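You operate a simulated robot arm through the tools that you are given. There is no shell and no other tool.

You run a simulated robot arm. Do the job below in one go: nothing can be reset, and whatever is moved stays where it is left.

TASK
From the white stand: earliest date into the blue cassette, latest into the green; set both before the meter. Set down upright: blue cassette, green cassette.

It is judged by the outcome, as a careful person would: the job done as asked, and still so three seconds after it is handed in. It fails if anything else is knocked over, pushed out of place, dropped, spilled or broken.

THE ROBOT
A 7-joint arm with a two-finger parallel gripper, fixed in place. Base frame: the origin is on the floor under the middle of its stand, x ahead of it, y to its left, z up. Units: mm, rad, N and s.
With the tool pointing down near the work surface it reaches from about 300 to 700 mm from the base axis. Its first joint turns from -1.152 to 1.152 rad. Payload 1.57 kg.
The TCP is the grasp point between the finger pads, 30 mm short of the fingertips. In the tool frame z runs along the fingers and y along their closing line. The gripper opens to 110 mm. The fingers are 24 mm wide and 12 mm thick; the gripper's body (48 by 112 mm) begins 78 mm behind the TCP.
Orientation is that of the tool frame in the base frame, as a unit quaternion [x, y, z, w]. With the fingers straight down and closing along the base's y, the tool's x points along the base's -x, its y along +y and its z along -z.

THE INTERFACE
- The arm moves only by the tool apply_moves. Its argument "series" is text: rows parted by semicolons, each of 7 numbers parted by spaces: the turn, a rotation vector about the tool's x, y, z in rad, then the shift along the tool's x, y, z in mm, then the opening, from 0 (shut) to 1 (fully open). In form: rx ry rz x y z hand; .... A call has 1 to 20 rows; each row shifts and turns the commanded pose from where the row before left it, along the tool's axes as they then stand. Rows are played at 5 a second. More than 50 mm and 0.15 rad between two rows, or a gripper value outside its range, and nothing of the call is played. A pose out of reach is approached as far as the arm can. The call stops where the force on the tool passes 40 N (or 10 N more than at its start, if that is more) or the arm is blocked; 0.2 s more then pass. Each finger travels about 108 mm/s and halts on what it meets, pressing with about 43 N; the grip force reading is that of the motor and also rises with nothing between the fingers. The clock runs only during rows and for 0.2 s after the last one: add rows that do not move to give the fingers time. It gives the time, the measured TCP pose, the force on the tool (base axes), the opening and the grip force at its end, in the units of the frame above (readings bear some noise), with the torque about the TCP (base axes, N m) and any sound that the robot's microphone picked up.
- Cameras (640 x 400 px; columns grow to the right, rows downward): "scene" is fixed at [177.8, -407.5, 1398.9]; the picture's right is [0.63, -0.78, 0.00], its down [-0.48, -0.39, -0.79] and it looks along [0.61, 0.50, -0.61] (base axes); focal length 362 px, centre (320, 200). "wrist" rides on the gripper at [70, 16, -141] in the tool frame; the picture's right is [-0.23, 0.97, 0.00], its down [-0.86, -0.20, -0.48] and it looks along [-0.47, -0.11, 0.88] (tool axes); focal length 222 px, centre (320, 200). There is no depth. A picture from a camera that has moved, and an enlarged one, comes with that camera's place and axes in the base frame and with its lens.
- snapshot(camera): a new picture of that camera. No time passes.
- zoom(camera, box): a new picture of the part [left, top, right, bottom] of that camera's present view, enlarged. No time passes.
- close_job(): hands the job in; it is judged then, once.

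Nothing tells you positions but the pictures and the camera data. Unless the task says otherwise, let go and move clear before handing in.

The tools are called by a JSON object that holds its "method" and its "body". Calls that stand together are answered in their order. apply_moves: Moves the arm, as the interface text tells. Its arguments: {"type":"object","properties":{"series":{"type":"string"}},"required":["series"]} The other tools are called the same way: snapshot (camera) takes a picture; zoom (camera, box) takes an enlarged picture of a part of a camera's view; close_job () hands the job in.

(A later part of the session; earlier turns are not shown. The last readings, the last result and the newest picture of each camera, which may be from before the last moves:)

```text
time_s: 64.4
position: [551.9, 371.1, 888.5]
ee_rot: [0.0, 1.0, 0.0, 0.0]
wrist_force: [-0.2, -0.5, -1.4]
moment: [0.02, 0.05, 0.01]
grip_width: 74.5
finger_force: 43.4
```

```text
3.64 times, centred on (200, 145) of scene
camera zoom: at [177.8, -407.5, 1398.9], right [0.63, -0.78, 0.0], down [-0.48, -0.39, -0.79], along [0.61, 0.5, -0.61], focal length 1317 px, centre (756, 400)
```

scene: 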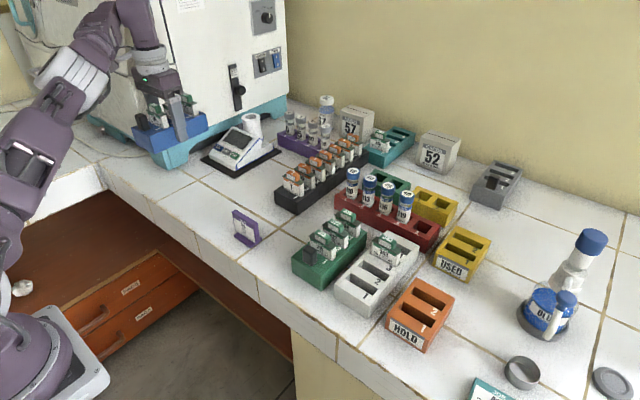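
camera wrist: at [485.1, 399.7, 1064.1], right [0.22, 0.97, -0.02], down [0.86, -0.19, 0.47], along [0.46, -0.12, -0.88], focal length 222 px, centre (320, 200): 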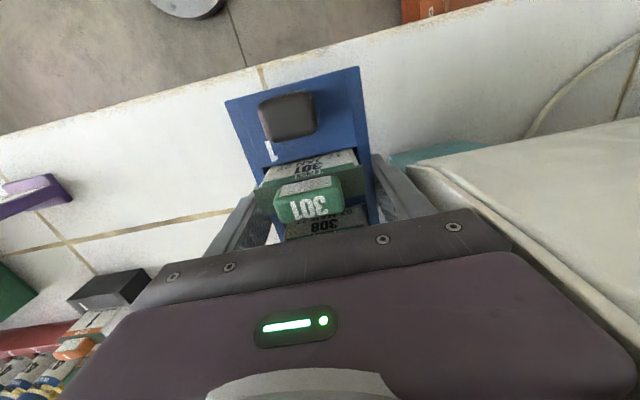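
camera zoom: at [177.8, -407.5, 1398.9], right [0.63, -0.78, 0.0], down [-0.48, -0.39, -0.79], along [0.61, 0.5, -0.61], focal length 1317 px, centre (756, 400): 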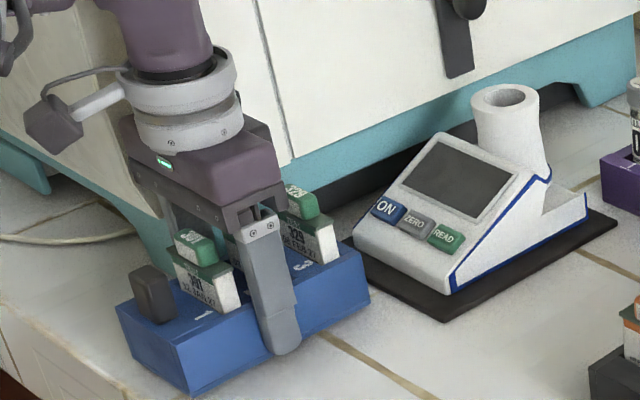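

{"method": "apply_moves", "body": {"series": "0 0 0 0 0 1 0.4; 0 0 0 0 0 1 0.4; 0 0 0 0 0 0.7 0.4; 0 0 0 0 0 0 0.4"}}

{"method": "apply_moves", "body": {"series": "0 0 0 0 0 0.7 0.4; 0 0 0 0 0 0 0.4"}}

{"method": "apply_moves", "body": {"series": "0 0 0 0 0 0.7 0.4; 0 0 0 0 0 0 0.4"}}

```text
time_s: 65.4
position: [550.5, 370.0, 886.2]
ee_rot: [0.0, 1.0, 0.001, 0.0]
wrist_force: [-0.7, 0.1, -2.2]
moment: [0.01, -0.01, 0.02]
grip_width: 74.5
finger_force: 43.2
```

```text
time_s: 66.0
position: [552.7, 369.2, 885.8]
ee_rot: [0.0, 1.0, 0.0, 0.0]
wrist_force: [-0.4, -0.5, -2.0]
moment: [0.0, -0.03, 0.04]
grip_width: 74.7
finger_force: 43.2
```

```text
time_s: 66.6
position: [551.5, 369.8, 885.2]
ee_rot: [0.0, 1.0, 0.0, 0.0]
wrist_force: [0.0, -0.8, -1.3]
moment: [-0.01, 0.01, 0.02]
grip_width: 74.6
finger_force: 42.8
```

{"method": "apply_moves", "body": {"series": "0 0 0 0 0 0.7 0.4; 0 0 0 0 0 0 0.4"}}

{"method": "apply_moves", "body": {"series": "0 0 0 0 0 0.5 0.4; 0 0 0 0 0 0 0.4"}}

{"method": "apply_moves", "body": {"series": "0 0 0 0 0 0.5 0.4; 0 0 0 0 0 0 0.4"}}

```text
time_s: 67.2
position: [552.5, 369.0, 884.7]
ee_rot: [0.001, 1.0, 0.0, 0.0]
wrist_force: [-0.1, 1.1, -2.4]
moment: [0.0, 0.03, 0.01]
grip_width: 74.5
finger_force: 43.0
```

```text
time_s: 67.8
position: [552.5, 369.7, 883.4]
ee_rot: [-0.001, 1.0, 0.0, 0.0]
wrist_force: [-0.2, -0.6, 1.4]
moment: [0.04, 0.17, 0.04]
grip_width: 74.8
finger_force: 42.7
```

```text
time_s: 68.4
position: [551.6, 369.8, 883.3]
ee_rot: [0.001, 1.0, 0.001, 0.0]
wrist_force: [-2.5, -2.0, 13.2]
moment: [-0.15, 1.03, 0.08]
grip_width: 74.4
finger_force: 43.3
```

The base has touched down. I'll relax 0.4 mm, open the fingers and confirm it stands.

{"method": "apply_moves", "body": {"series": "0 0 0 0 0 -0.4 0.4; 0 0 0 0 0 0 0.69; 0 0 0 0 0 0 0.72; 0 0 0 0 0 0 0.76; 0 0 0 0 0 0 0.76; 0 0 0 0 0 0 0.76"}}

{"method": "zoom", "body": {"camera": "scene", "box": [130, 90, 270, 200]}}

{"method": "snapshot", "body": {"camera": "wrist"}}

```text
time_s: 69.8
position: [552.2, 369.9, 884.1]
ee_rot: [0.0, 1.0, 0.0, 0.0]
wrist_force: [-0.3, 0.1, -0.2]
moment: [-0.01, 0.01, -0.02]
grip_width: 83.5
finger_force: 0.0
```

```text
3.64 times, centred on (200, 145) of scene
camera zoom: at [177.8, -407.5, 1398.9], right [0.63, -0.78, 0.0], down [-0.48, -0.39, -0.79], along [0.61, 0.5, -0.61], focal length 1317 px, centre (756, 400)
```

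zoom: 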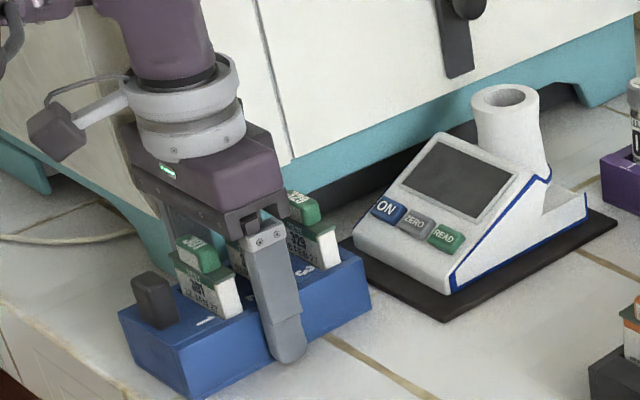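

```text
taken
camera wrist: at [483.4, 386.9, 1024.6], right [0.23, 0.97, 0.0], down [0.86, -0.2, 0.48], along [0.47, -0.11, -0.88], focal length 222 px, centre (320, 200)
```

wrist: 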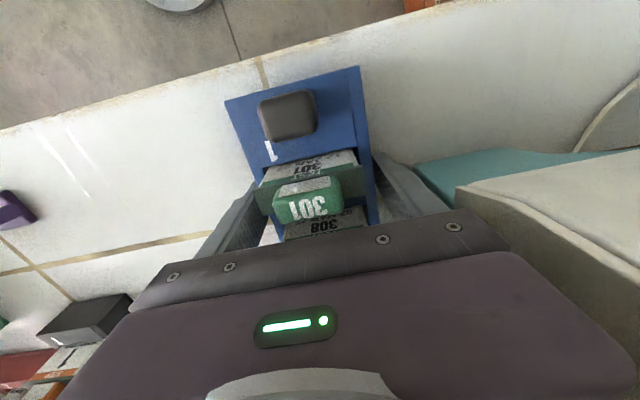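

Blue stands upright at y≈370. I'll slide the open fingers 30 mm toward the knob end, regrip, lift slightly and shift it to about (563, 390).

{"method": "apply_moves", "body": {"series": "0 0 0 8 0 0 0.76; 0 0 0 8 0 0 0.76; 0 0 0 8 0 0 0.76; 0 0 0 6 0 0 0.76; 0 0 0 0 0 0 0.76; 0 0 0 0 0 0 0.7; 0 0 0 0 0 0 0.6; 0 0 0 0 0 0 0.4; 0 0 0 0 0 0 0.4; 0 0 0 0 0 0 0.4"}}

{"method": "snapshot", "body": {"camera": "wrist"}}

{"method": "zoom", "body": {"camera": "scene", "box": [130, 90, 270, 200]}}

```text
time_s: 72.0
position: [521.9, 370.1, 884.7]
ee_rot: [0.0, 1.0, 0.0, 0.0]
wrist_force: [-0.9, 0.3, 0.9]
moment: [0.02, -0.02, 0.04]
grip_width: 74.8
finger_force: 42.6
```

```text
taken
camera wrist: at [453.0, 386.7, 1024.5], right [0.23, 0.97, 0.0], down [0.86, -0.2, 0.48], along [0.47, -0.11, -0.88], focal length 222 px, centre (320, 200)
```

wrist: 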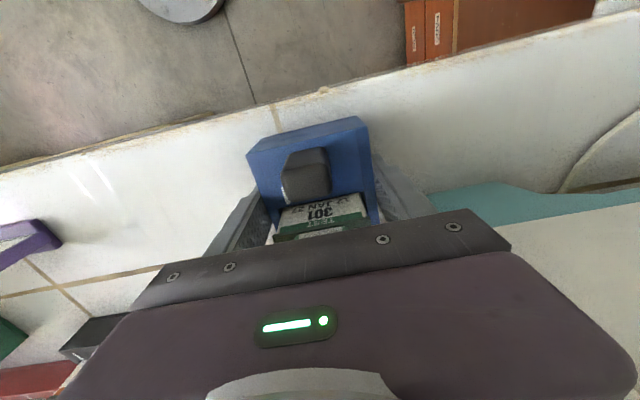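

```text
3.64 times, centred on (200, 145) of scene
camera zoom: at [177.8, -407.5, 1398.9], right [0.63, -0.78, 0.0], down [-0.48, -0.39, -0.79], along [0.61, 0.5, -0.61], focal length 1317 px, centre (756, 400)
```

zoom: 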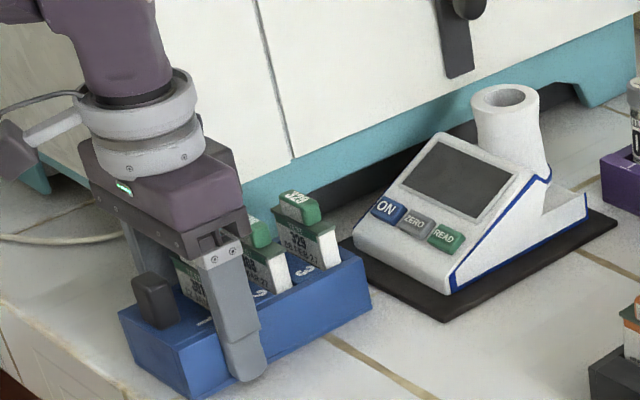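

{"method": "apply_moves", "body": {"series": "0 0 0 0 0 -3 0.4; 0 0 0 0 0 -5 0.4; 0 0 0 0 0 -4 0.4; 0 0 0 -3 5 0 0.4; 0 0 0 -3 6 0 0.4; 0 0 0 -3 6 0 0.4; 0 0 0 0 3 0 0.4; 0 0 0 0 0 0 0.4; 0 0 0 0 0 0 0.4"}}

{"method": "snapshot", "body": {"camera": "wrist"}}

{"method": "zoom", "body": {"camera": "scene", "box": [130, 90, 270, 200]}}

```text
time_s: 73.5
position: [531.7, 383.0, 896.5]
ee_rot: [0.0, 1.0, -0.004, -0.002]
wrist_force: [-3.9, -13.3, 1.6]
moment: [1.99, -0.38, 0.06]
grip_width: 74.6
finger_force: 42.7
stopped in row 7: the force on the tool passed its limit at 51 N (the readings are from after the stop); the commanded pose is now the measured one
```

```text
taken
camera wrist: at [462.9, 401.1, 1036.5], right [0.23, 0.97, -0.01], down [0.86, -0.2, 0.48], along [0.46, -0.12, -0.88], focal length 222 px, centre (320, 200)
```

wrist: 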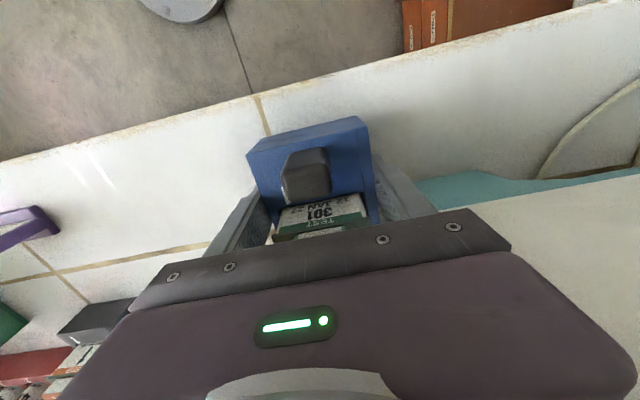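

```text
3.64 times, centred on (200, 145) of scene
camera zoom: at [177.7, -408.0, 1398.8], right [0.63, -0.78, 0.0], down [-0.48, -0.39, -0.79], along [0.61, 0.5, -0.61], focal length 1317 px, centre (756, 400)
```

zoom: 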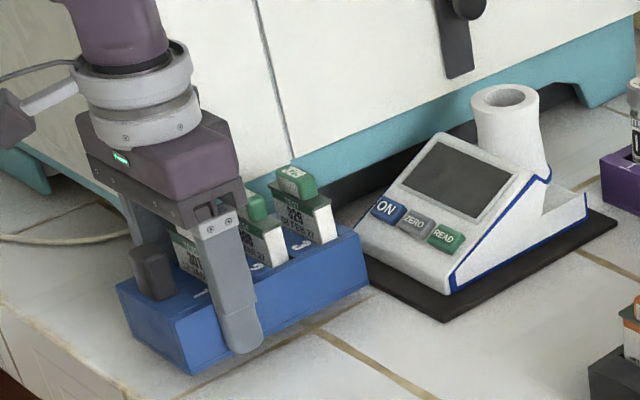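

The hand touched the white machine's front-right edge at about z 1047 (its body actually sits at y≈441), and the arm stopped at once. I'll back away from it immediately and re-check pose and grip.

{"method": "apply_moves", "body": {"series": "0 0 0 0 -4 0 0.4; 0 0 0 0 -4 0 0.4; 0 0 0 0 0 0 0.4"}}

{"method": "apply_moves", "body": {"series": "0 0 0 0 0 0 0.4"}}

{"method": "zoom", "body": {"camera": "scene", "box": [60, 0, 300, 190]}}

{"method": "snapshot", "body": {"camera": "wrist"}}

```text
time_s: 74.3
position: [530.9, 375.5, 895.2]
ee_rot: [0.0, 1.0, -0.004, -0.002]
wrist_force: [0.0, 0.5, -1.9]
moment: [-0.03, 0.07, 0.02]
grip_width: 74.6
finger_force: 42.9
```

```text
time_s: 74.7
position: [530.5, 376.9, 894.4]
ee_rot: [0.0, 1.0, -0.004, -0.002]
wrist_force: [0.8, -0.1, -2.0]
moment: [0.01, 0.05, 0.01]
grip_width: 74.6
finger_force: 42.4
```

```text
2.11 times, centred on (180, 95) of scene
camera zoom: at [177.9, -407.5, 1398.9], right [0.63, -0.78, 0.0], down [-0.48, -0.39, -0.79], along [0.61, 0.5, -0.61], focal length 762 px, centre (615, 421)
```

zoom: 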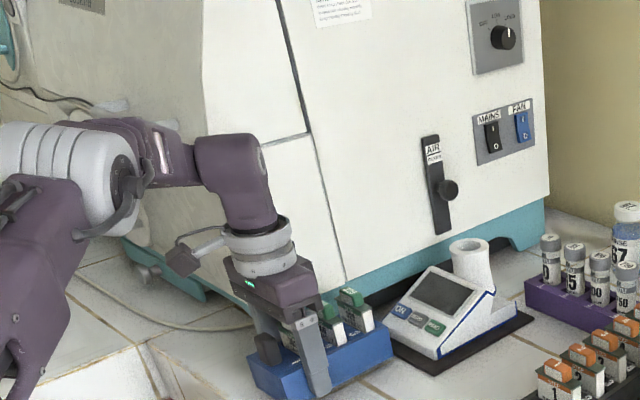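

```text
taken
camera wrist: at [462.5, 394.3, 1036.5], right [0.23, 0.97, -0.01], down [0.86, -0.2, 0.48], along [0.46, -0.12, -0.88], focal length 222 px, centre (320, 200)
```

wrist: 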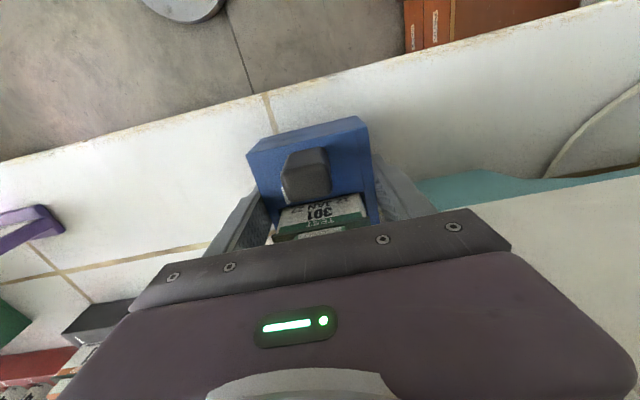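

The grip and cassette are fine and the machine hasn't moved. I'll correct the slight tilt, shift 12 mm toward the robot so the hand stays in front of the machine's edge, then ease to y≈385.

{"method": "apply_moves", "body": {"series": "-0.008 -0.004 0 4 0 0 0.4; 0 0 0 4 0 0 0.4; 0 0 0 4 0 0 0.4; 0 0 0 0 0 0 0.4; 0 0 0 0 2 0 0.4; 0 0 0 0 2 0 0.4; 0 0 0 0 2 0 0.4; 0 0 0 0 2 0 0.4; 0 0 0 0 0 0 0.4"}}

{"method": "zoom", "body": {"camera": "scene", "box": [130, 90, 270, 200]}}

{"method": "snapshot", "body": {"camera": "wrist"}}

```text
time_s: 76.7
position: [517.8, 383.7, 895.5]
ee_rot: [-0.001, 1.0, 0.0, 0.0]
wrist_force: [-0.4, -1.2, -2.3]
moment: [0.07, 0.03, 0.01]
grip_width: 74.5
finger_force: 43.5
```

```text
3.64 times, centred on (200, 145) of scene
camera zoom: at [177.8, -407.5, 1398.9], right [0.63, -0.78, 0.0], down [-0.48, -0.39, -0.79], along [0.61, 0.5, -0.61], focal length 1317 px, centre (756, 400)
```

zoom: 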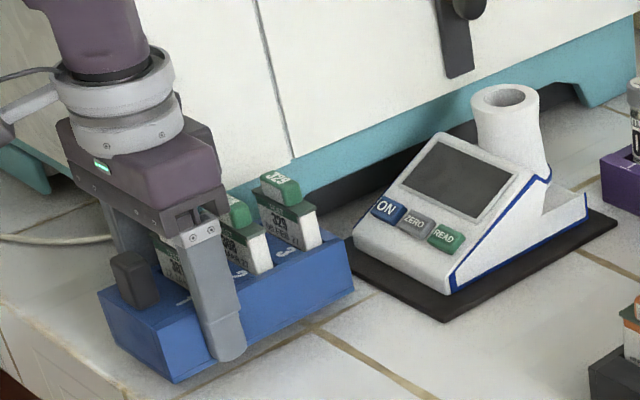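

```text
taken
camera wrist: at [449.9, 400.9, 1036.4], right [0.23, 0.97, 0.0], down [0.86, -0.2, 0.48], along [0.47, -0.11, -0.88], focal length 222 px, centre (320, 200)
```

wrist: 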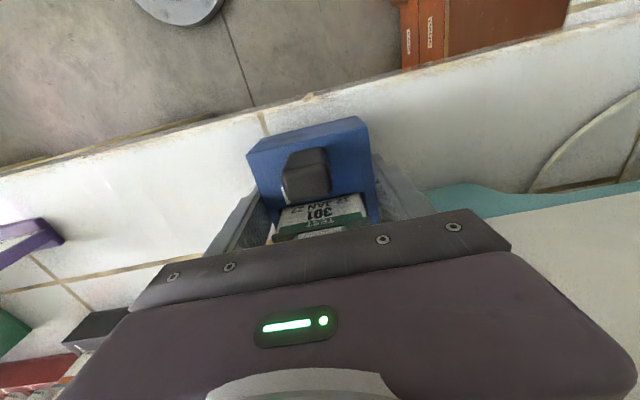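

No contact this time. I'm at (518, 384), so the cassette's centre is about (551, 384). I'll lower it onto the bench.

{"method": "apply_moves", "body": {"series": "0 0 0 0 0 4 0.4; 0 0 0 0 0 4 0.4; 0 0 0 0 0 2 0.4; 0 0 0 0 0 0 0.4"}}

{"method": "apply_moves", "body": {"series": "0 0 0 0 0 0.7 0.4; 0 0 0 0 0 0 0.4"}}

{"method": "apply_moves", "body": {"series": "0 0 0 0 0 0.6 0.4; 0 0 0 0 0 0 0.4"}}

```text
time_s: 77.7
position: [519.0, 385.2, 885.3]
ee_rot: [-0.001, 1.0, 0.0, -0.001]
wrist_force: [-0.9, -3.2, 0.2]
moment: [0.4, 0.0, -0.03]
grip_width: 74.6
finger_force: 43.1
```

```text
time_s: 78.3
position: [520.2, 383.8, 885.3]
ee_rot: [0.0, 1.0, 0.0, 0.0]
wrist_force: [0.8, -3.0, -0.6]
moment: [0.38, 0.08, -0.07]
grip_width: 74.6
finger_force: 42.4
```

```text
time_s: 78.9
position: [520.3, 384.2, 883.9]
ee_rot: [0.0, 1.0, 0.001, 0.0]
wrist_force: [-1.2, -5.0, 0.2]
moment: [0.71, -0.01, -0.07]
grip_width: 74.4
finger_force: 42.5
```

There's a light -y force (3–5 N) from about 140 mm above the TCP, so the hand is just brushing the machine. I'll move 3 mm away in -y before releasing and look closer.

{"method": "apply_moves", "body": {"series": "0 0 0 0 0 -1.5 0.4; 0 0 0 0 -2 0 0.4; 0 0 0 0 -2 0 0.4; 0 0 0 0 0 0 0.4"}}

{"method": "zoom", "body": {"camera": "wrist", "box": [400, 130, 640, 400]}}

{"method": "zoom", "body": {"camera": "scene", "box": [100, 40, 240, 190]}}

```text
time_s: 79.9
position: [518.3, 380.6, 885.8]
ee_rot: [0.0, 1.0, 0.0, 0.0]
wrist_force: [-0.5, -0.6, -1.9]
moment: [-0.04, 0.04, 0.0]
grip_width: 74.4
finger_force: 42.7
```

```text
1.48 times, centred on (520, 265) of wrist
camera zoom: at [449.9, 397.2, 1026.6], right [0.23, 0.97, 0.0], down [0.86, -0.2, 0.48], along [0.47, -0.11, -0.88], focal length 329 px, centre (24, 104)
```

zoom: 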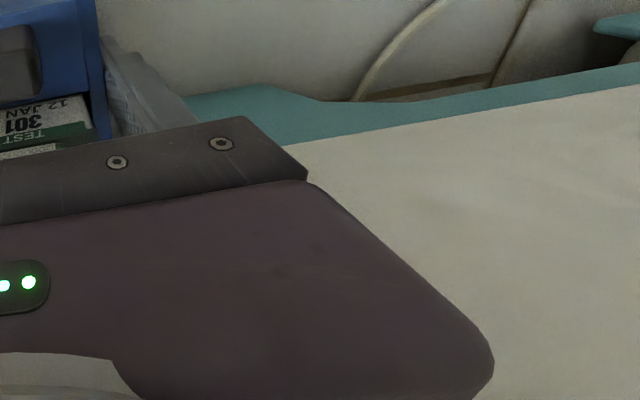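

```text
2.67 times, centred on (170, 115) of scene
camera zoom: at [177.8, -407.5, 1398.9], right [0.63, -0.78, 0.0], down [-0.48, -0.39, -0.79], along [0.61, 0.5, -0.61], focal length 966 px, centre (720, 427)
```

zoom: 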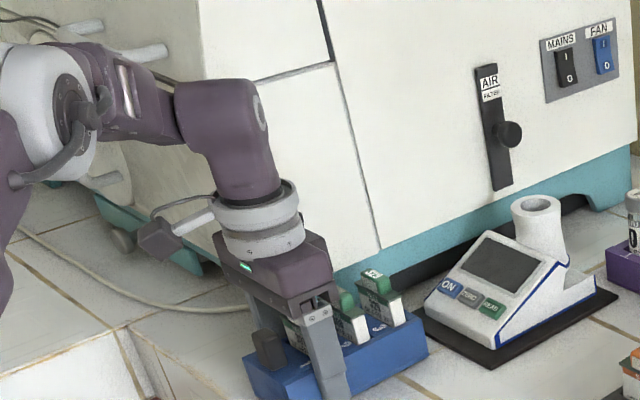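

Clear again at y≈380. I'll settle blue at about (557, 379), leaving margin to the machine, and set it down.

{"method": "apply_moves", "body": {"series": "0 0 0 0 0 -3 0.4; 0 0 0 -3 -1.5 0 0.4; 0 0 0 -2 0 0 0.4; 0 0 0 0 0 0 0.4; 0 0 0 0 0 2 0.4; 0 0 0 0 0 1 0.4; 0 0 0 0 0 0.7 0.4; 0 0 0 0 0 0 0.4"}}

{"method": "apply_moves", "body": {"series": "0 0 0 0 0 0.6 0.4; 0 0 0 0 0 0 0.4"}}

{"method": "apply_moves", "body": {"series": "0 0 0 0 0 0.5 0.4; 0 0 0 0 0 0 0.4"}}

```text
time_s: 81.7
position: [523.7, 379.5, 885.8]
ee_rot: [0.0, 1.0, 0.001, 0.001]
wrist_force: [0.6, 0.6, -1.9]
moment: [0.01, 0.09, -0.02]
grip_width: 74.5
finger_force: 42.4
```

```text
time_s: 82.3
position: [523.5, 378.7, 884.7]
ee_rot: [0.0, 1.0, 0.0, -0.001]
wrist_force: [0.4, 0.7, -2.4]
moment: [-0.01, 0.04, -0.01]
grip_width: 74.8
finger_force: 42.4
```

```text
time_s: 82.9
position: [523.7, 378.6, 884.3]
ee_rot: [0.0, 1.0, 0.001, 0.0]
wrist_force: [-0.5, -0.4, -2.0]
moment: [-0.02, 0.09, 0.02]
grip_width: 74.6
finger_force: 43.3
```

{"method": "apply_moves", "body": {"series": "0 0 0 0 0 0.5 0.4; 0 0 0 0 0 0 0.4"}}

{"method": "apply_moves", "body": {"series": "0 0 0 0 0 0.5 0.4; 0 0 0 0 0 0 0.4"}}

```text
time_s: 83.5
position: [523.2, 379.2, 884.1]
ee_rot: [-0.001, 1.0, 0.0, 0.001]
wrist_force: [0.0, -1.0, 2.2]
moment: [-0.08, -0.2, -0.03]
grip_width: 74.7
finger_force: 42.9
```

```text
time_s: 84.1
position: [524.2, 378.0, 884.2]
ee_rot: [0.0, 1.0, 0.0, 0.001]
wrist_force: [0.4, -0.1, 9.6]
moment: [-0.19, 0.36, 0.02]
grip_width: 74.7
finger_force: 43.3
```

Touchdown. I'll release and rise straight up, then step back toward -y.

{"method": "apply_moves", "body": {"series": "0 0 0 0 0 -0.4 0.4; 0 0 0 0 0 0 0.69; 0 0 0 0 0 0 0.71; 0 0 0 0 0 0 0.74; 0 0 0 0 0 0 0.74; 0 0 0 0 0 -5 0.74; 0 0 0 0 0 -15 0.74; 0 0 0 0 0 -20 0.74; 0 0 0 0 0 -25 0.74; 0 0 0 0 0 -25 0.74; 0 0 0 0 0 -25 0.74; 0 0 0 0 -20 -10 0.74; 0 0 0 0 -40 0 0.74; 0 0 0 0 -40 0 0.74; 0 0 0 0 -40 0 0.74; 0 0 0 0 0 0 0.74"}}

{"method": "snapshot", "body": {"camera": "scene"}}

{"method": "snapshot", "body": {"camera": "wrist"}}

{"method": "zoom", "body": {"camera": "scene", "box": [130, 90, 270, 210]}}

```text
time_s: 87.5
position: [523.6, 239.1, 1008.2]
ee_rot: [-0.001, 1.0, 0.0, 0.0]
wrist_force: [0.1, -0.7, -0.2]
moment: [0.01, 0.0, 0.02]
grip_width: 81.3
finger_force: 0.2
```

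```text
taken
```

scene: 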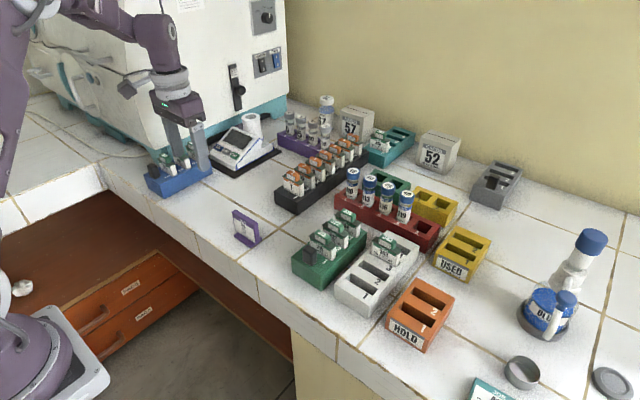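

```text
taken
camera wrist: at [454.4, 254.9, 1149.0], right [0.23, 0.97, 0.0], down [0.85, -0.2, 0.48], along [0.47, -0.11, -0.88], focal length 222 px, centre (320, 200)
```

wrist: 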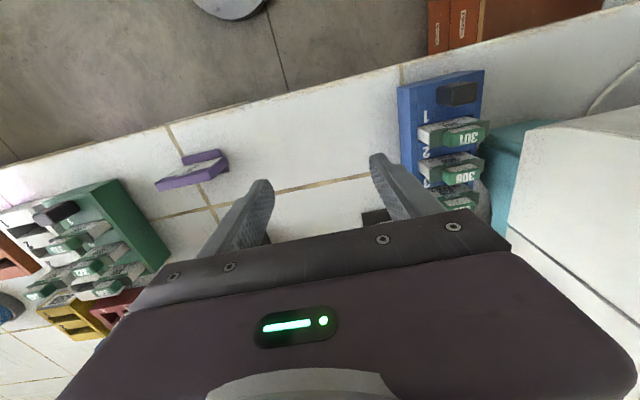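

```text
3.33 times, centred on (200, 150) of scene
camera zoom: at [177.8, -407.6, 1398.9], right [0.63, -0.78, 0.0], down [-0.48, -0.39, -0.79], along [0.61, 0.5, -0.61], focal length 1207 px, centre (720, 367)
```

zoom: 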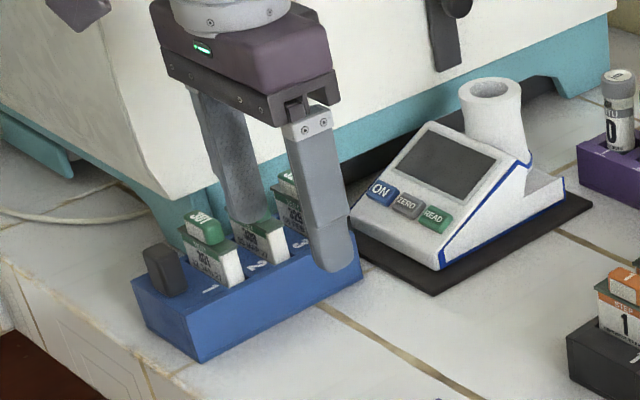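

Blue stands upright in front of the meter with all three cards. Now I'll go over the green cassette.

{"method": "apply_moves", "body": {"series": "0 0 0 0 0 -35 0.74; 0 0 0 0 0 -40 0.74; 0 0 0 -5.8 -33.8 0 0.74; 0 0 0 -5.8 -33.8 0 0.74; 0 0 0 -5.8 -33.8 0 0.74; 0 0 0 -5.8 -33.8 0 0.74; 0 0 0 -5.8 -33.8 0 0.74; 0 0 0 -5.8 -33.8 0 0.74; 0 0 0 -5.8 -33.8 0 0.74; 0 0 0 -5.8 -33.8 0 0.74; 0 0 0 -5.8 -33.8 0 0.74; 0 0 0 -5.8 -33.8 0 0.74; 0 0 0 0 0 0 0.74; 0 0 0 0 0 0 0.74"}}

{"method": "snapshot", "body": {"camera": "wrist"}}

{"method": "zoom", "body": {"camera": "wrist", "box": [240, 80, 400, 180]}}

{"method": "zoom", "body": {"camera": "scene", "box": [130, 90, 270, 210]}}

```text
time_s: 90.5
position: [582.7, -99.8, 1082.0]
ee_rot: [0.001, 1.0, 0.0, 0.0]
wrist_force: [0.5, 0.2, 0.3]
moment: [0.02, -0.01, -0.03]
grip_width: 81.3
finger_force: 0.0
```

```text
taken
camera wrist: at [513.4, -82.4, 1223.5], right [0.23, 0.97, 0.0], down [0.86, -0.2, 0.48], along [0.47, -0.11, -0.88], focal length 222 px, centre (320, 200)
```

wrist: 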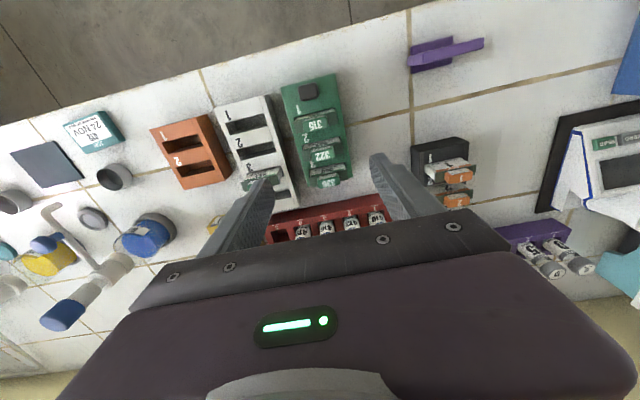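

```text
4.00 times, centred on (320, 130) of wrist
camera zoom: at [513.4, -82.4, 1223.5], right [0.23, 0.97, 0.0], down [0.86, -0.2, 0.48], along [0.47, -0.11, -0.88], focal length 888 px, centre (320, 480)
```

zoom: 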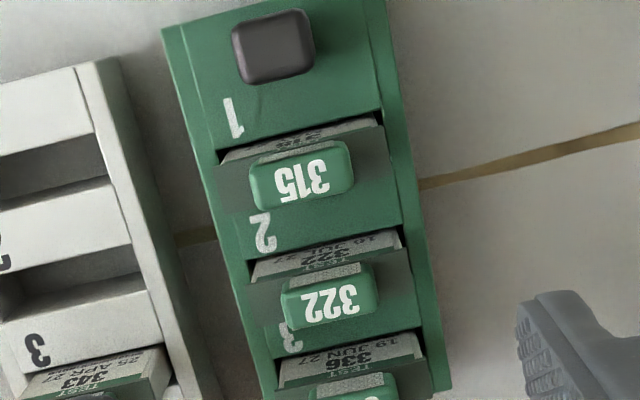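

```text
3.33 times, centred on (200, 150) of scene
camera zoom: at [177.8, -407.6, 1398.9], right [0.63, -0.78, 0.0], down [-0.48, -0.39, -0.79], along [0.61, 0.5, -0.61], focal length 1207 px, centre (720, 367)
```

zoom: 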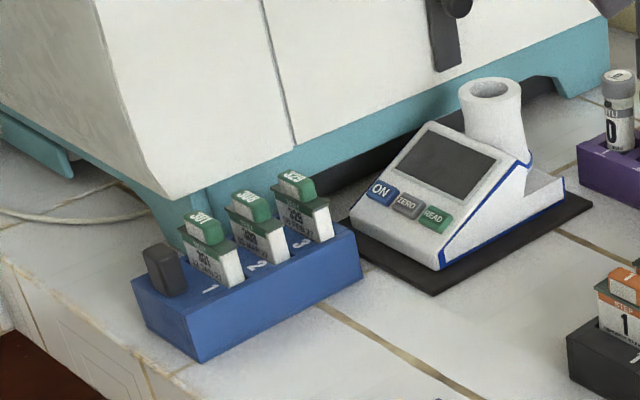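

Blue looks good in front of the meter. The green cassette sits in the same relative position as blue did when I gripped it, so I'll shift -1.3 mm, descend to just above the rim and check clearances.

{"method": "apply_moves", "body": {"series": "0 0 0 0 -1.3 30 0.75; 0 0 0 0 0 30 0.75; 0 0 0 0 0 30 0.75; 0 0 0 0 0 30 0.75; 0 0 0 0 0 18 0.75; 0 0 0 0 0 9 0.75; 0 0 0 0 0 0 0.75; 0 0 0 0 0 0 0.75"}}

{"method": "zoom", "body": {"camera": "wrist", "box": [220, 130, 320, 200]}}

{"method": "zoom", "body": {"camera": "wrist", "box": [330, 130, 430, 220]}}

{"method": "zoom", "body": {"camera": "scene", "box": [280, 180, 420, 290]}}

```text
time_s: 92.3
position: [582.2, -100.5, 936.4]
ee_rot: [0.0, 1.0, -0.001, 0.001]
wrist_force: [0.4, -0.4, 0.9]
moment: [0.03, 0.02, -0.01]
grip_width: 82.5
finger_force: 0.0
```

```text
5.71 times, centred on (270, 165) of wrist
camera zoom: at [513.2, -82.9, 1077.1], right [0.23, 0.97, 0.0], down [0.86, -0.2, 0.48], along [0.47, -0.11, -0.88], focal length 1269 px, centre (606, 400)
```

zoom: 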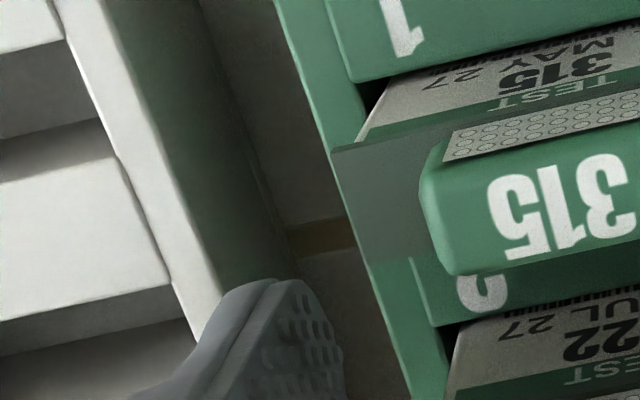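

```text
4.44 times, centred on (380, 175) of wrist
camera zoom: at [513.2, -82.9, 1077.1], right [0.23, 0.97, 0.0], down [0.86, -0.2, 0.48], along [0.47, -0.11, -0.88], focal length 987 px, centre (53, 311)
```

zoom: 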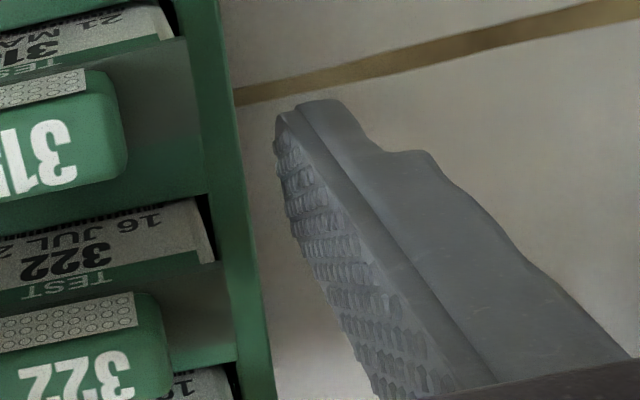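

```text
3.64 times, centred on (350, 235) of scene
camera zoom: at [177.8, -407.5, 1398.9], right [0.63, -0.78, 0.0], down [-0.48, -0.39, -0.79], along [0.61, 0.5, -0.61], focal length 1317 px, centre (211, 73)
```

zoom: 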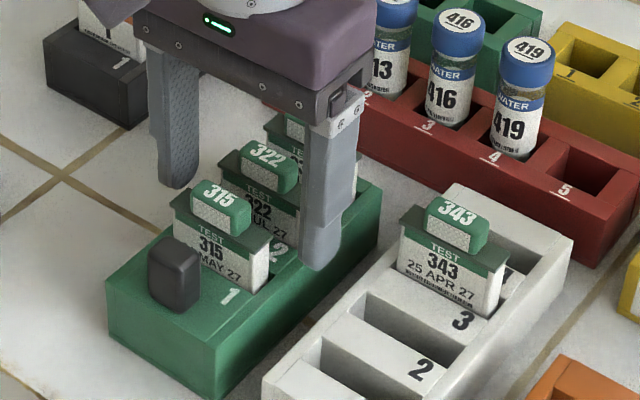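

Clearances are fine (about 4–5 mm to green, about 7 mm to white). I'll descend and grip.

{"method": "apply_moves", "body": {"series": "0 0 0 0 -0.6 8 0.75; 0 0 0 0 0 10 0.75; 0 0 0 0 0 12 0.75; 0 0 0 0 0 12 0.75; 0 0 0 0 0 9.5 0.75; 0 0 0 0 0 0 0.75; 0 0 0 0 0 0 0.7; 0 0 0 0 0 0 0.6; 0 0 0 0 0 0 0.4; 0 0 0 0 0 0 0.4; 0 0 0 0 0 0 0.4"}}

{"method": "zoom", "body": {"camera": "scene", "box": [280, 180, 420, 290]}}

```text
time_s: 94.7
position: [581.8, -101.6, 885.2]
ee_rot: [0.0, 1.0, 0.001, 0.001]
wrist_force: [0.3, -0.2, 0.3]
moment: [0.01, -0.04, 0.01]
grip_width: 74.2
finger_force: 42.9
```

```text
3.64 times, centred on (350, 235) of scene
camera zoom: at [177.8, -407.5, 1398.9], right [0.63, -0.78, 0.0], down [-0.48, -0.39, -0.79], along [0.61, 0.5, -0.61], focal length 1317 px, centre (211, 73)
```

zoom: 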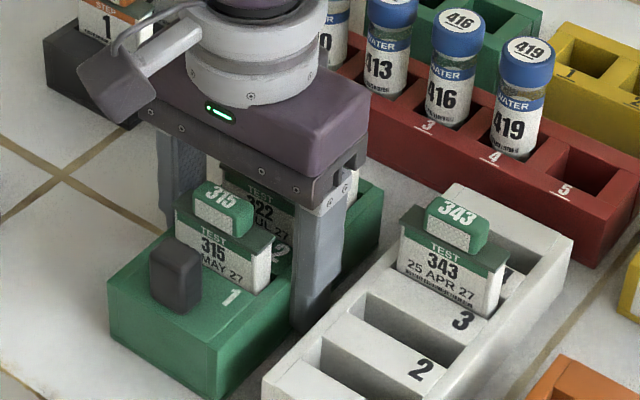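

Firm grip on green (74.2 mm, 43 N). Small test lift first.

{"method": "apply_moves", "body": {"series": "0 0 0 0 0 -2 0.4; 0 0 0 0 0 -3 0.4; 0 0 0 0 0 -5 0.4; 0 0 0 0 0 -5 0.4; 0 0 0 0 0 0 0.4"}}

{"method": "zoom", "body": {"camera": "scene", "box": [280, 180, 420, 290]}}

```text
time_s: 95.9
position: [583.2, -101.4, 899.7]
ee_rot: [0.0, 1.0, 0.0, 0.0]
wrist_force: [0.4, 0.9, -2.4]
moment: [-0.01, -0.01, 0.0]
grip_width: 74.6
finger_force: 43.2
```

```text
3.64 times, centred on (350, 235) of scene
camera zoom: at [177.9, -407.5, 1398.9], right [0.63, -0.78, 0.0], down [-0.48, -0.39, -0.79], along [0.61, 0.5, -0.61], focal length 1317 px, centre (211, 73)
```

zoom: 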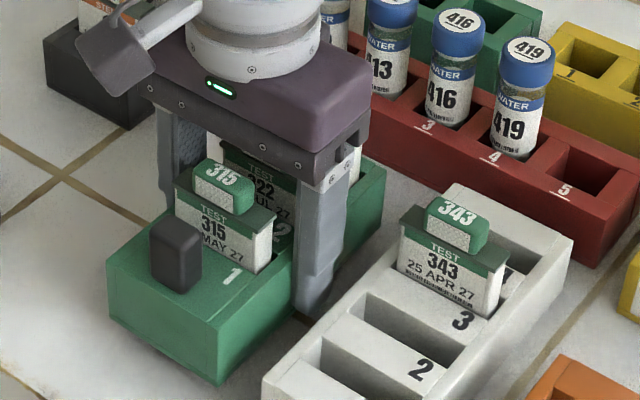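

It holds level. I'll lift clear and carry it toward (554, 270) at height.

{"method": "apply_moves", "body": {"series": "0 0 0 0 0 -10 0.4; 0 0 0 0 0 -15 0.4; 0 0 0 0 0 -20 0.4; 0 0 0 0 0 -20 0.4; 0 0 0 0 0 -20 0.4; 0 0 0 0 0 -20 0.4; 0 0 0 0 0 -20 0.4; 0 0 0 0 0 -10 0.4; 0 0 0 0 0 0 0.4"}}

{"method": "apply_moves", "body": {"series": "0 0 0 2 12 0 0.4; 0 0 0 2 20 0 0.4; 0 0 0 2 24 0 0.4; 0 0 0 2 24 0 0.4; 0 0 0 2 24 0 0.4; 0 0 0 2 24 0 0.4; 0 0 0 2 24 0 0.4; 0 0 0 2 24 0 0.4; 0 0 0 2 24 0 0.4; 0 0 0 2 24 0 0.4; 0 0 0 2 24 0 0.4; 0 0 0 2 24 0 0.4; 0 0 0 2 24 0 0.4; 0 0 0 2 24 0 0.4; 0 0 0 0.5 24 0 0.4; 0 0 0 0 16 0 0.4; 0 0 0 0 10 0 0.4; 0 0 0 0 0 0 0.4; 0 0 0 0 0 0 0.4"}}

{"method": "snapshot", "body": {"camera": "scene"}}

{"method": "snapshot", "body": {"camera": "wrist"}}

```text
time_s: 97.9
position: [582.6, -100.5, 1035.5]
ee_rot: [0.0, 1.0, 0.0, -0.001]
wrist_force: [0.0, -0.2, -2.0]
moment: [0.03, -0.01, 0.02]
grip_width: 74.4
finger_force: 42.6
```

```text
time_s: 101.9
position: [553.2, 267.9, 1034.8]
ee_rot: [-0.001, 1.0, 0.001, 0.0]
wrist_force: [0.0, -0.3, -2.5]
moment: [0.04, 0.04, 0.0]
grip_width: 74.2
finger_force: 43.8
```

```text
taken
```

scene: 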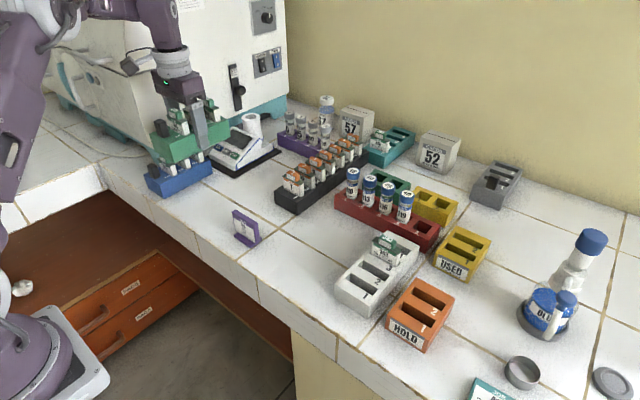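

```text
taken
camera wrist: at [484.2, 285.2, 1175.4], right [0.23, 0.97, 0.0], down [0.86, -0.2, 0.48], along [0.47, -0.11, -0.88], focal length 222 px, centre (320, 200)
```

wrist: 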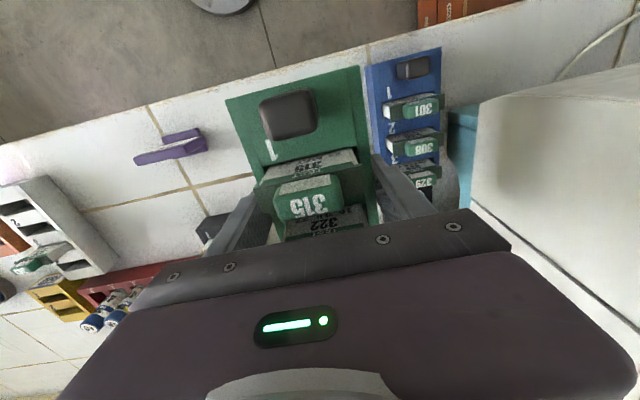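

Green hangs level at y≈268. I'll measure the blue cassette's near edge from here to set the spacing.

{"method": "zoom", "body": {"camera": "wrist", "box": [340, 30, 480, 220]}}

{"method": "zoom", "body": {"camera": "scene", "box": [130, 90, 270, 210]}}

```text
2.11 times, centred on (410, 125) of wrist
camera zoom: at [484.2, 285.2, 1175.4], right [0.23, 0.97, 0.0], down [0.86, -0.2, 0.48], along [0.47, -0.11, -0.88], focal length 468 px, centre (130, 358)
```

zoom: 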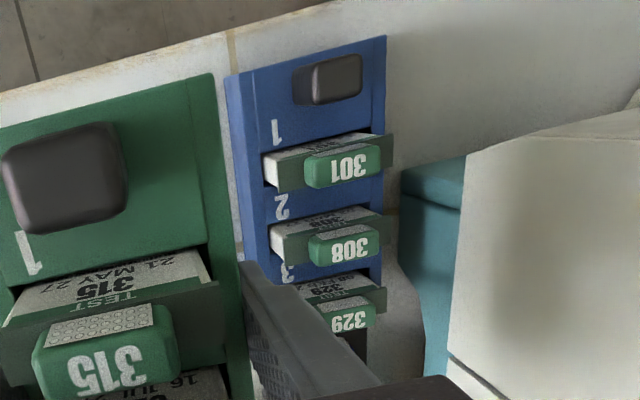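

```text
3.33 times, centred on (200, 150) of scene
camera zoom: at [177.9, -407.5, 1398.9], right [0.63, -0.78, 0.0], down [-0.48, -0.39, -0.79], along [0.61, 0.5, -0.61], focal length 1207 px, centre (720, 367)
```

zoom: 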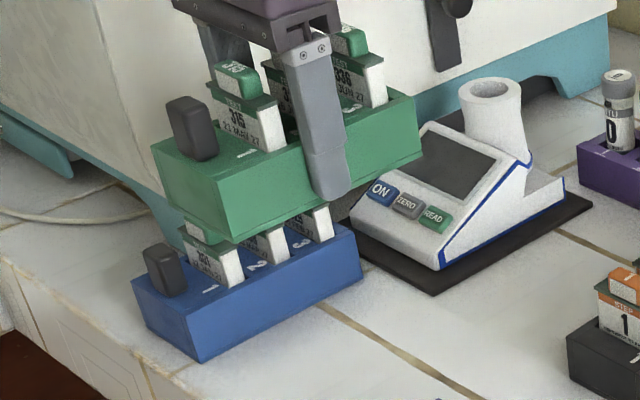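

Blue's near edge is at y≈342.5. I'll move green to y≈288 (gap about 17 mm) and descend to just above the bench.

{"method": "apply_moves", "body": {"series": "0 0 0 0 8 0 0.4; 0 0 0 0 8 0 0.4; 0 0 0 0 4 0 0.4; 0 0 0 0 0 0 0.4; 0 0 0 0 0 15 0.4; 0 0 0 0 0 20 0.4; 0 0 0 0 0 20 0.4; 0 0 0 0 0 20 0.4; 0 0 0 0 0 15 0.4; 0 0 0 0 0 10 0.4; 0 0 0 0 0 0 0.4; 0 0 0 0 0 0 0.4"}}

{"method": "snapshot", "body": {"camera": "wrist"}}

{"method": "zoom", "body": {"camera": "wrist", "box": [330, 50, 470, 240]}}

{"method": "zoom", "body": {"camera": "scene", "box": [130, 90, 270, 210]}}

```text
time_s: 104.5
position: [553.5, 288.8, 934.5]
ee_rot: [0.001, 1.0, 0.0, 0.0]
wrist_force: [0.7, 0.4, -2.2]
moment: [0.01, 0.0, 0.02]
grip_width: 74.6
finger_force: 43.2
```

```text
taken
camera wrist: at [484.6, 305.2, 1076.0], right [0.23, 0.97, 0.0], down [0.86, -0.2, 0.48], along [0.47, -0.11, -0.88], focal length 222 px, centre (320, 200)
```

wrist: 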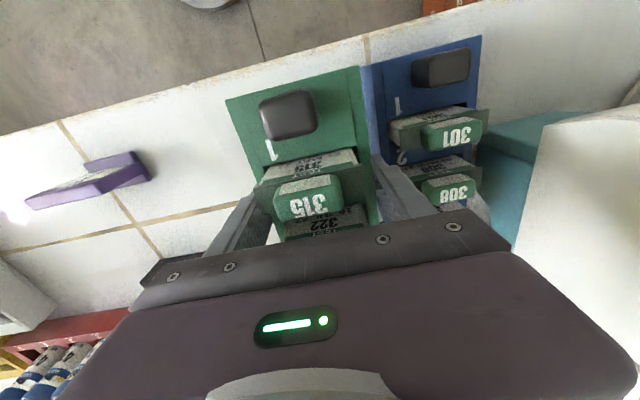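

```text
2.11 times, centred on (400, 145) of wrist
camera zoom: at [484.6, 305.2, 1076.0], right [0.23, 0.97, 0.0], down [0.86, -0.2, 0.48], along [0.47, -0.11, -0.88], focal length 468 px, centre (152, 316)
```

zoom: 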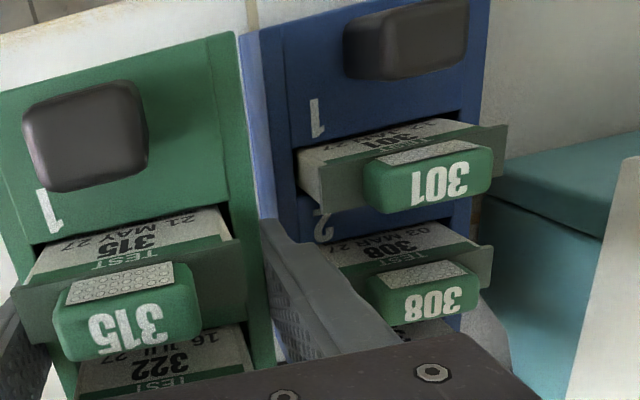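

```text
3.33 times, centred on (200, 150) of scene
camera zoom: at [177.9, -407.5, 1398.9], right [0.63, -0.78, 0.0], down [-0.48, -0.39, -0.79], along [0.61, 0.5, -0.61], focal length 1207 px, centre (720, 367)
```

zoom: 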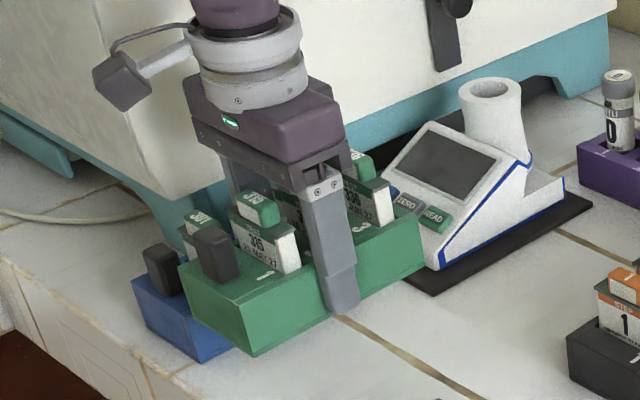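

I need a closer look at the finger-to-blue clearance before lowering further.

{"method": "zoom", "body": {"camera": "wrist", "box": [365, 120, 435, 200]}}

{"method": "zoom", "body": {"camera": "wrist", "box": [350, 50, 410, 120]}}

```text
5.00 times, centred on (400, 160) of wrist
camera zoom: at [484.6, 305.2, 1076.0], right [0.23, 0.97, 0.0], down [0.86, -0.2, 0.48], along [0.47, -0.11, -0.88], focal length 1111 px, centre (-80, 400)
```

zoom: 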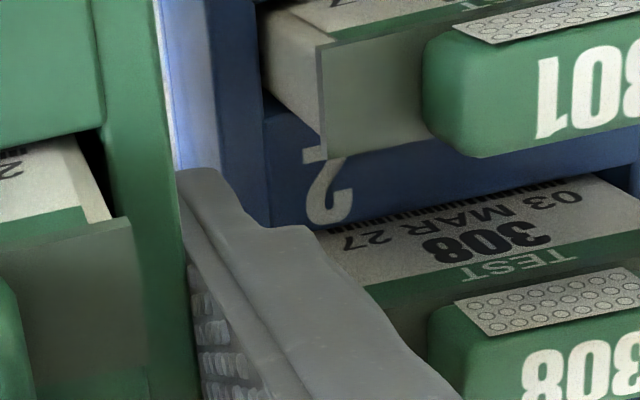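

```text
5.71 times, centred on (380, 85) of wrist
camera zoom: at [484.6, 305.2, 1076.0], right [0.23, 0.97, 0.0], down [0.86, -0.2, 0.48], along [0.47, -0.11, -0.88], focal length 1269 px, centre (-23, 857)
```

zoom: 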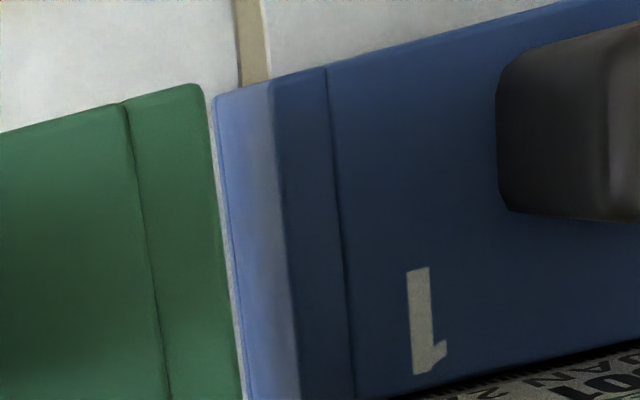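

Clearance to blue is about 3–5 mm. I'll shift green 2 mm away for release room and lower to just above the bench.

{"method": "apply_moves", "body": {"series": "0 0 0 0 -2 0 0.4; 0 0 0 0 0 0 0.4; 0 0 0 0 0 10 0.4; 0 0 0 0 0 12 0.4; 0 0 0 0 0 10 0.4; 0 0 0 0 0 8 0.4; 0 0 0 0 0 5 0.4; 0 0 0 0 0 0 0.4; 0 0 0 0 0 0 0.4"}}

{"method": "zoom", "body": {"camera": "wrist", "box": [350, 50, 450, 220]}}

{"method": "zoom", "body": {"camera": "scene", "box": [130, 90, 270, 210]}}

```text
time_s: 106.5
position: [552.9, 286.0, 889.9]
ee_rot: [0.0, 1.0, 0.0, 0.0]
wrist_force: [-0.8, 0.3, -1.6]
moment: [0.01, -0.01, 0.01]
grip_width: 74.5
finger_force: 43.0
```

```text
2.35 times, centred on (400, 135) of wrist
camera zoom: at [484.1, 303.5, 1030.7], right [0.23, 0.97, 0.0], down [0.86, -0.2, 0.48], along [0.47, -0.11, -0.88], focal length 523 px, centre (132, 353)
```

zoom: 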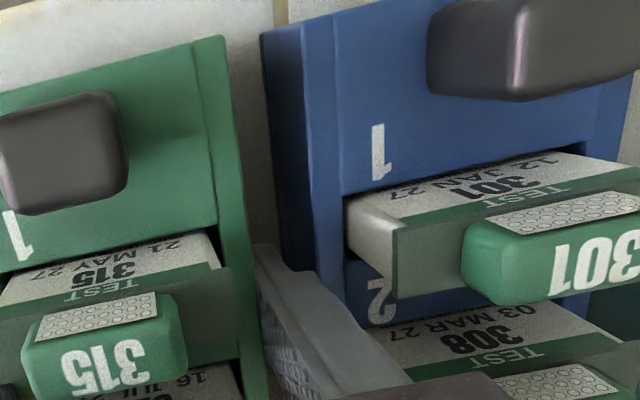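

```text
3.33 times, centred on (200, 150) of scene
camera zoom: at [177.8, -407.5, 1398.9], right [0.63, -0.78, 0.0], down [-0.48, -0.39, -0.79], along [0.61, 0.5, -0.61], focal length 1207 px, centre (720, 367)
```

zoom: 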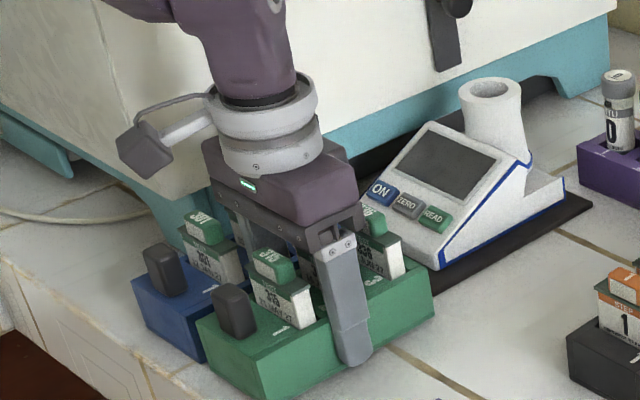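

No contact with blue. I'll finish lowering in small steps.

{"method": "apply_moves", "body": {"series": "0 0 0 0 0 2 0.4; 0 0 0 0 0 1.5 0.4; 0 0 0 0 0 0.7 0.4; 0 0 0 0 0 0 0.4"}}

{"method": "apply_moves", "body": {"series": "0 0 0 0 0 0.6 0.4; 0 0 0 0 0 0 0.4"}}

{"method": "apply_moves", "body": {"series": "0 0 0 0 0 0.5 0.4; 0 0 0 0 0 0 0.4"}}

```text
time_s: 107.5
position: [552.8, 287.5, 885.8]
ee_rot: [0.0, 1.0, 0.0, 0.0]
wrist_force: [-0.1, 0.6, -2.1]
moment: [0.0, -0.02, -0.02]
grip_width: 74.5
finger_force: 43.3
```

```text
time_s: 108.1
position: [551.5, 286.6, 885.0]
ee_rot: [0.0, 1.0, 0.0, 0.0]
wrist_force: [0.9, 0.2, -1.4]
moment: [0.0, -0.07, 0.05]
grip_width: 74.3
finger_force: 43.1
```

```text
time_s: 108.7
position: [554.8, 286.0, 884.6]
ee_rot: [0.0, 1.0, 0.0, 0.0]
wrist_force: [-1.2, 0.2, 8.5]
moment: [-0.13, 0.31, -0.04]
grip_width: 74.4
finger_force: 43.0
```

Touchdown on the bench. I'll open the fingers slightly and rise straight up.

{"method": "apply_moves", "body": {"series": "0 0 0 0 0 -0.3 0.4; 0 0 0 0 0 0 0.685; 0 0 0 0 0 0 0.7; 0 0 0 0 0 0 0.71; 0 0 0 0 0 0 0.71; 0 0 0 0 0 0 0.71"}}

{"method": "zoom", "body": {"camera": "wrist", "box": [350, 50, 450, 220]}}

```text
time_s: 110.1
position: [553.4, 287.2, 884.8]
ee_rot: [-0.001, 1.0, -0.001, 0.0]
wrist_force: [-0.4, -0.4, 0.4]
moment: [-0.03, -0.03, -0.01]
grip_width: 77.7
finger_force: 0.0
```

```text
2.35 times, centred on (400, 135) of wrist
camera zoom: at [484.6, 303.7, 1025.7], right [0.23, 0.97, 0.0], down [0.86, -0.2, 0.48], along [0.47, -0.11, -0.88], focal length 523 px, centre (132, 353)
```

zoom: 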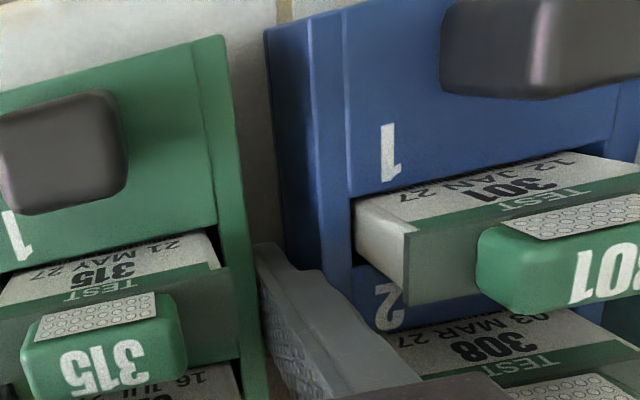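

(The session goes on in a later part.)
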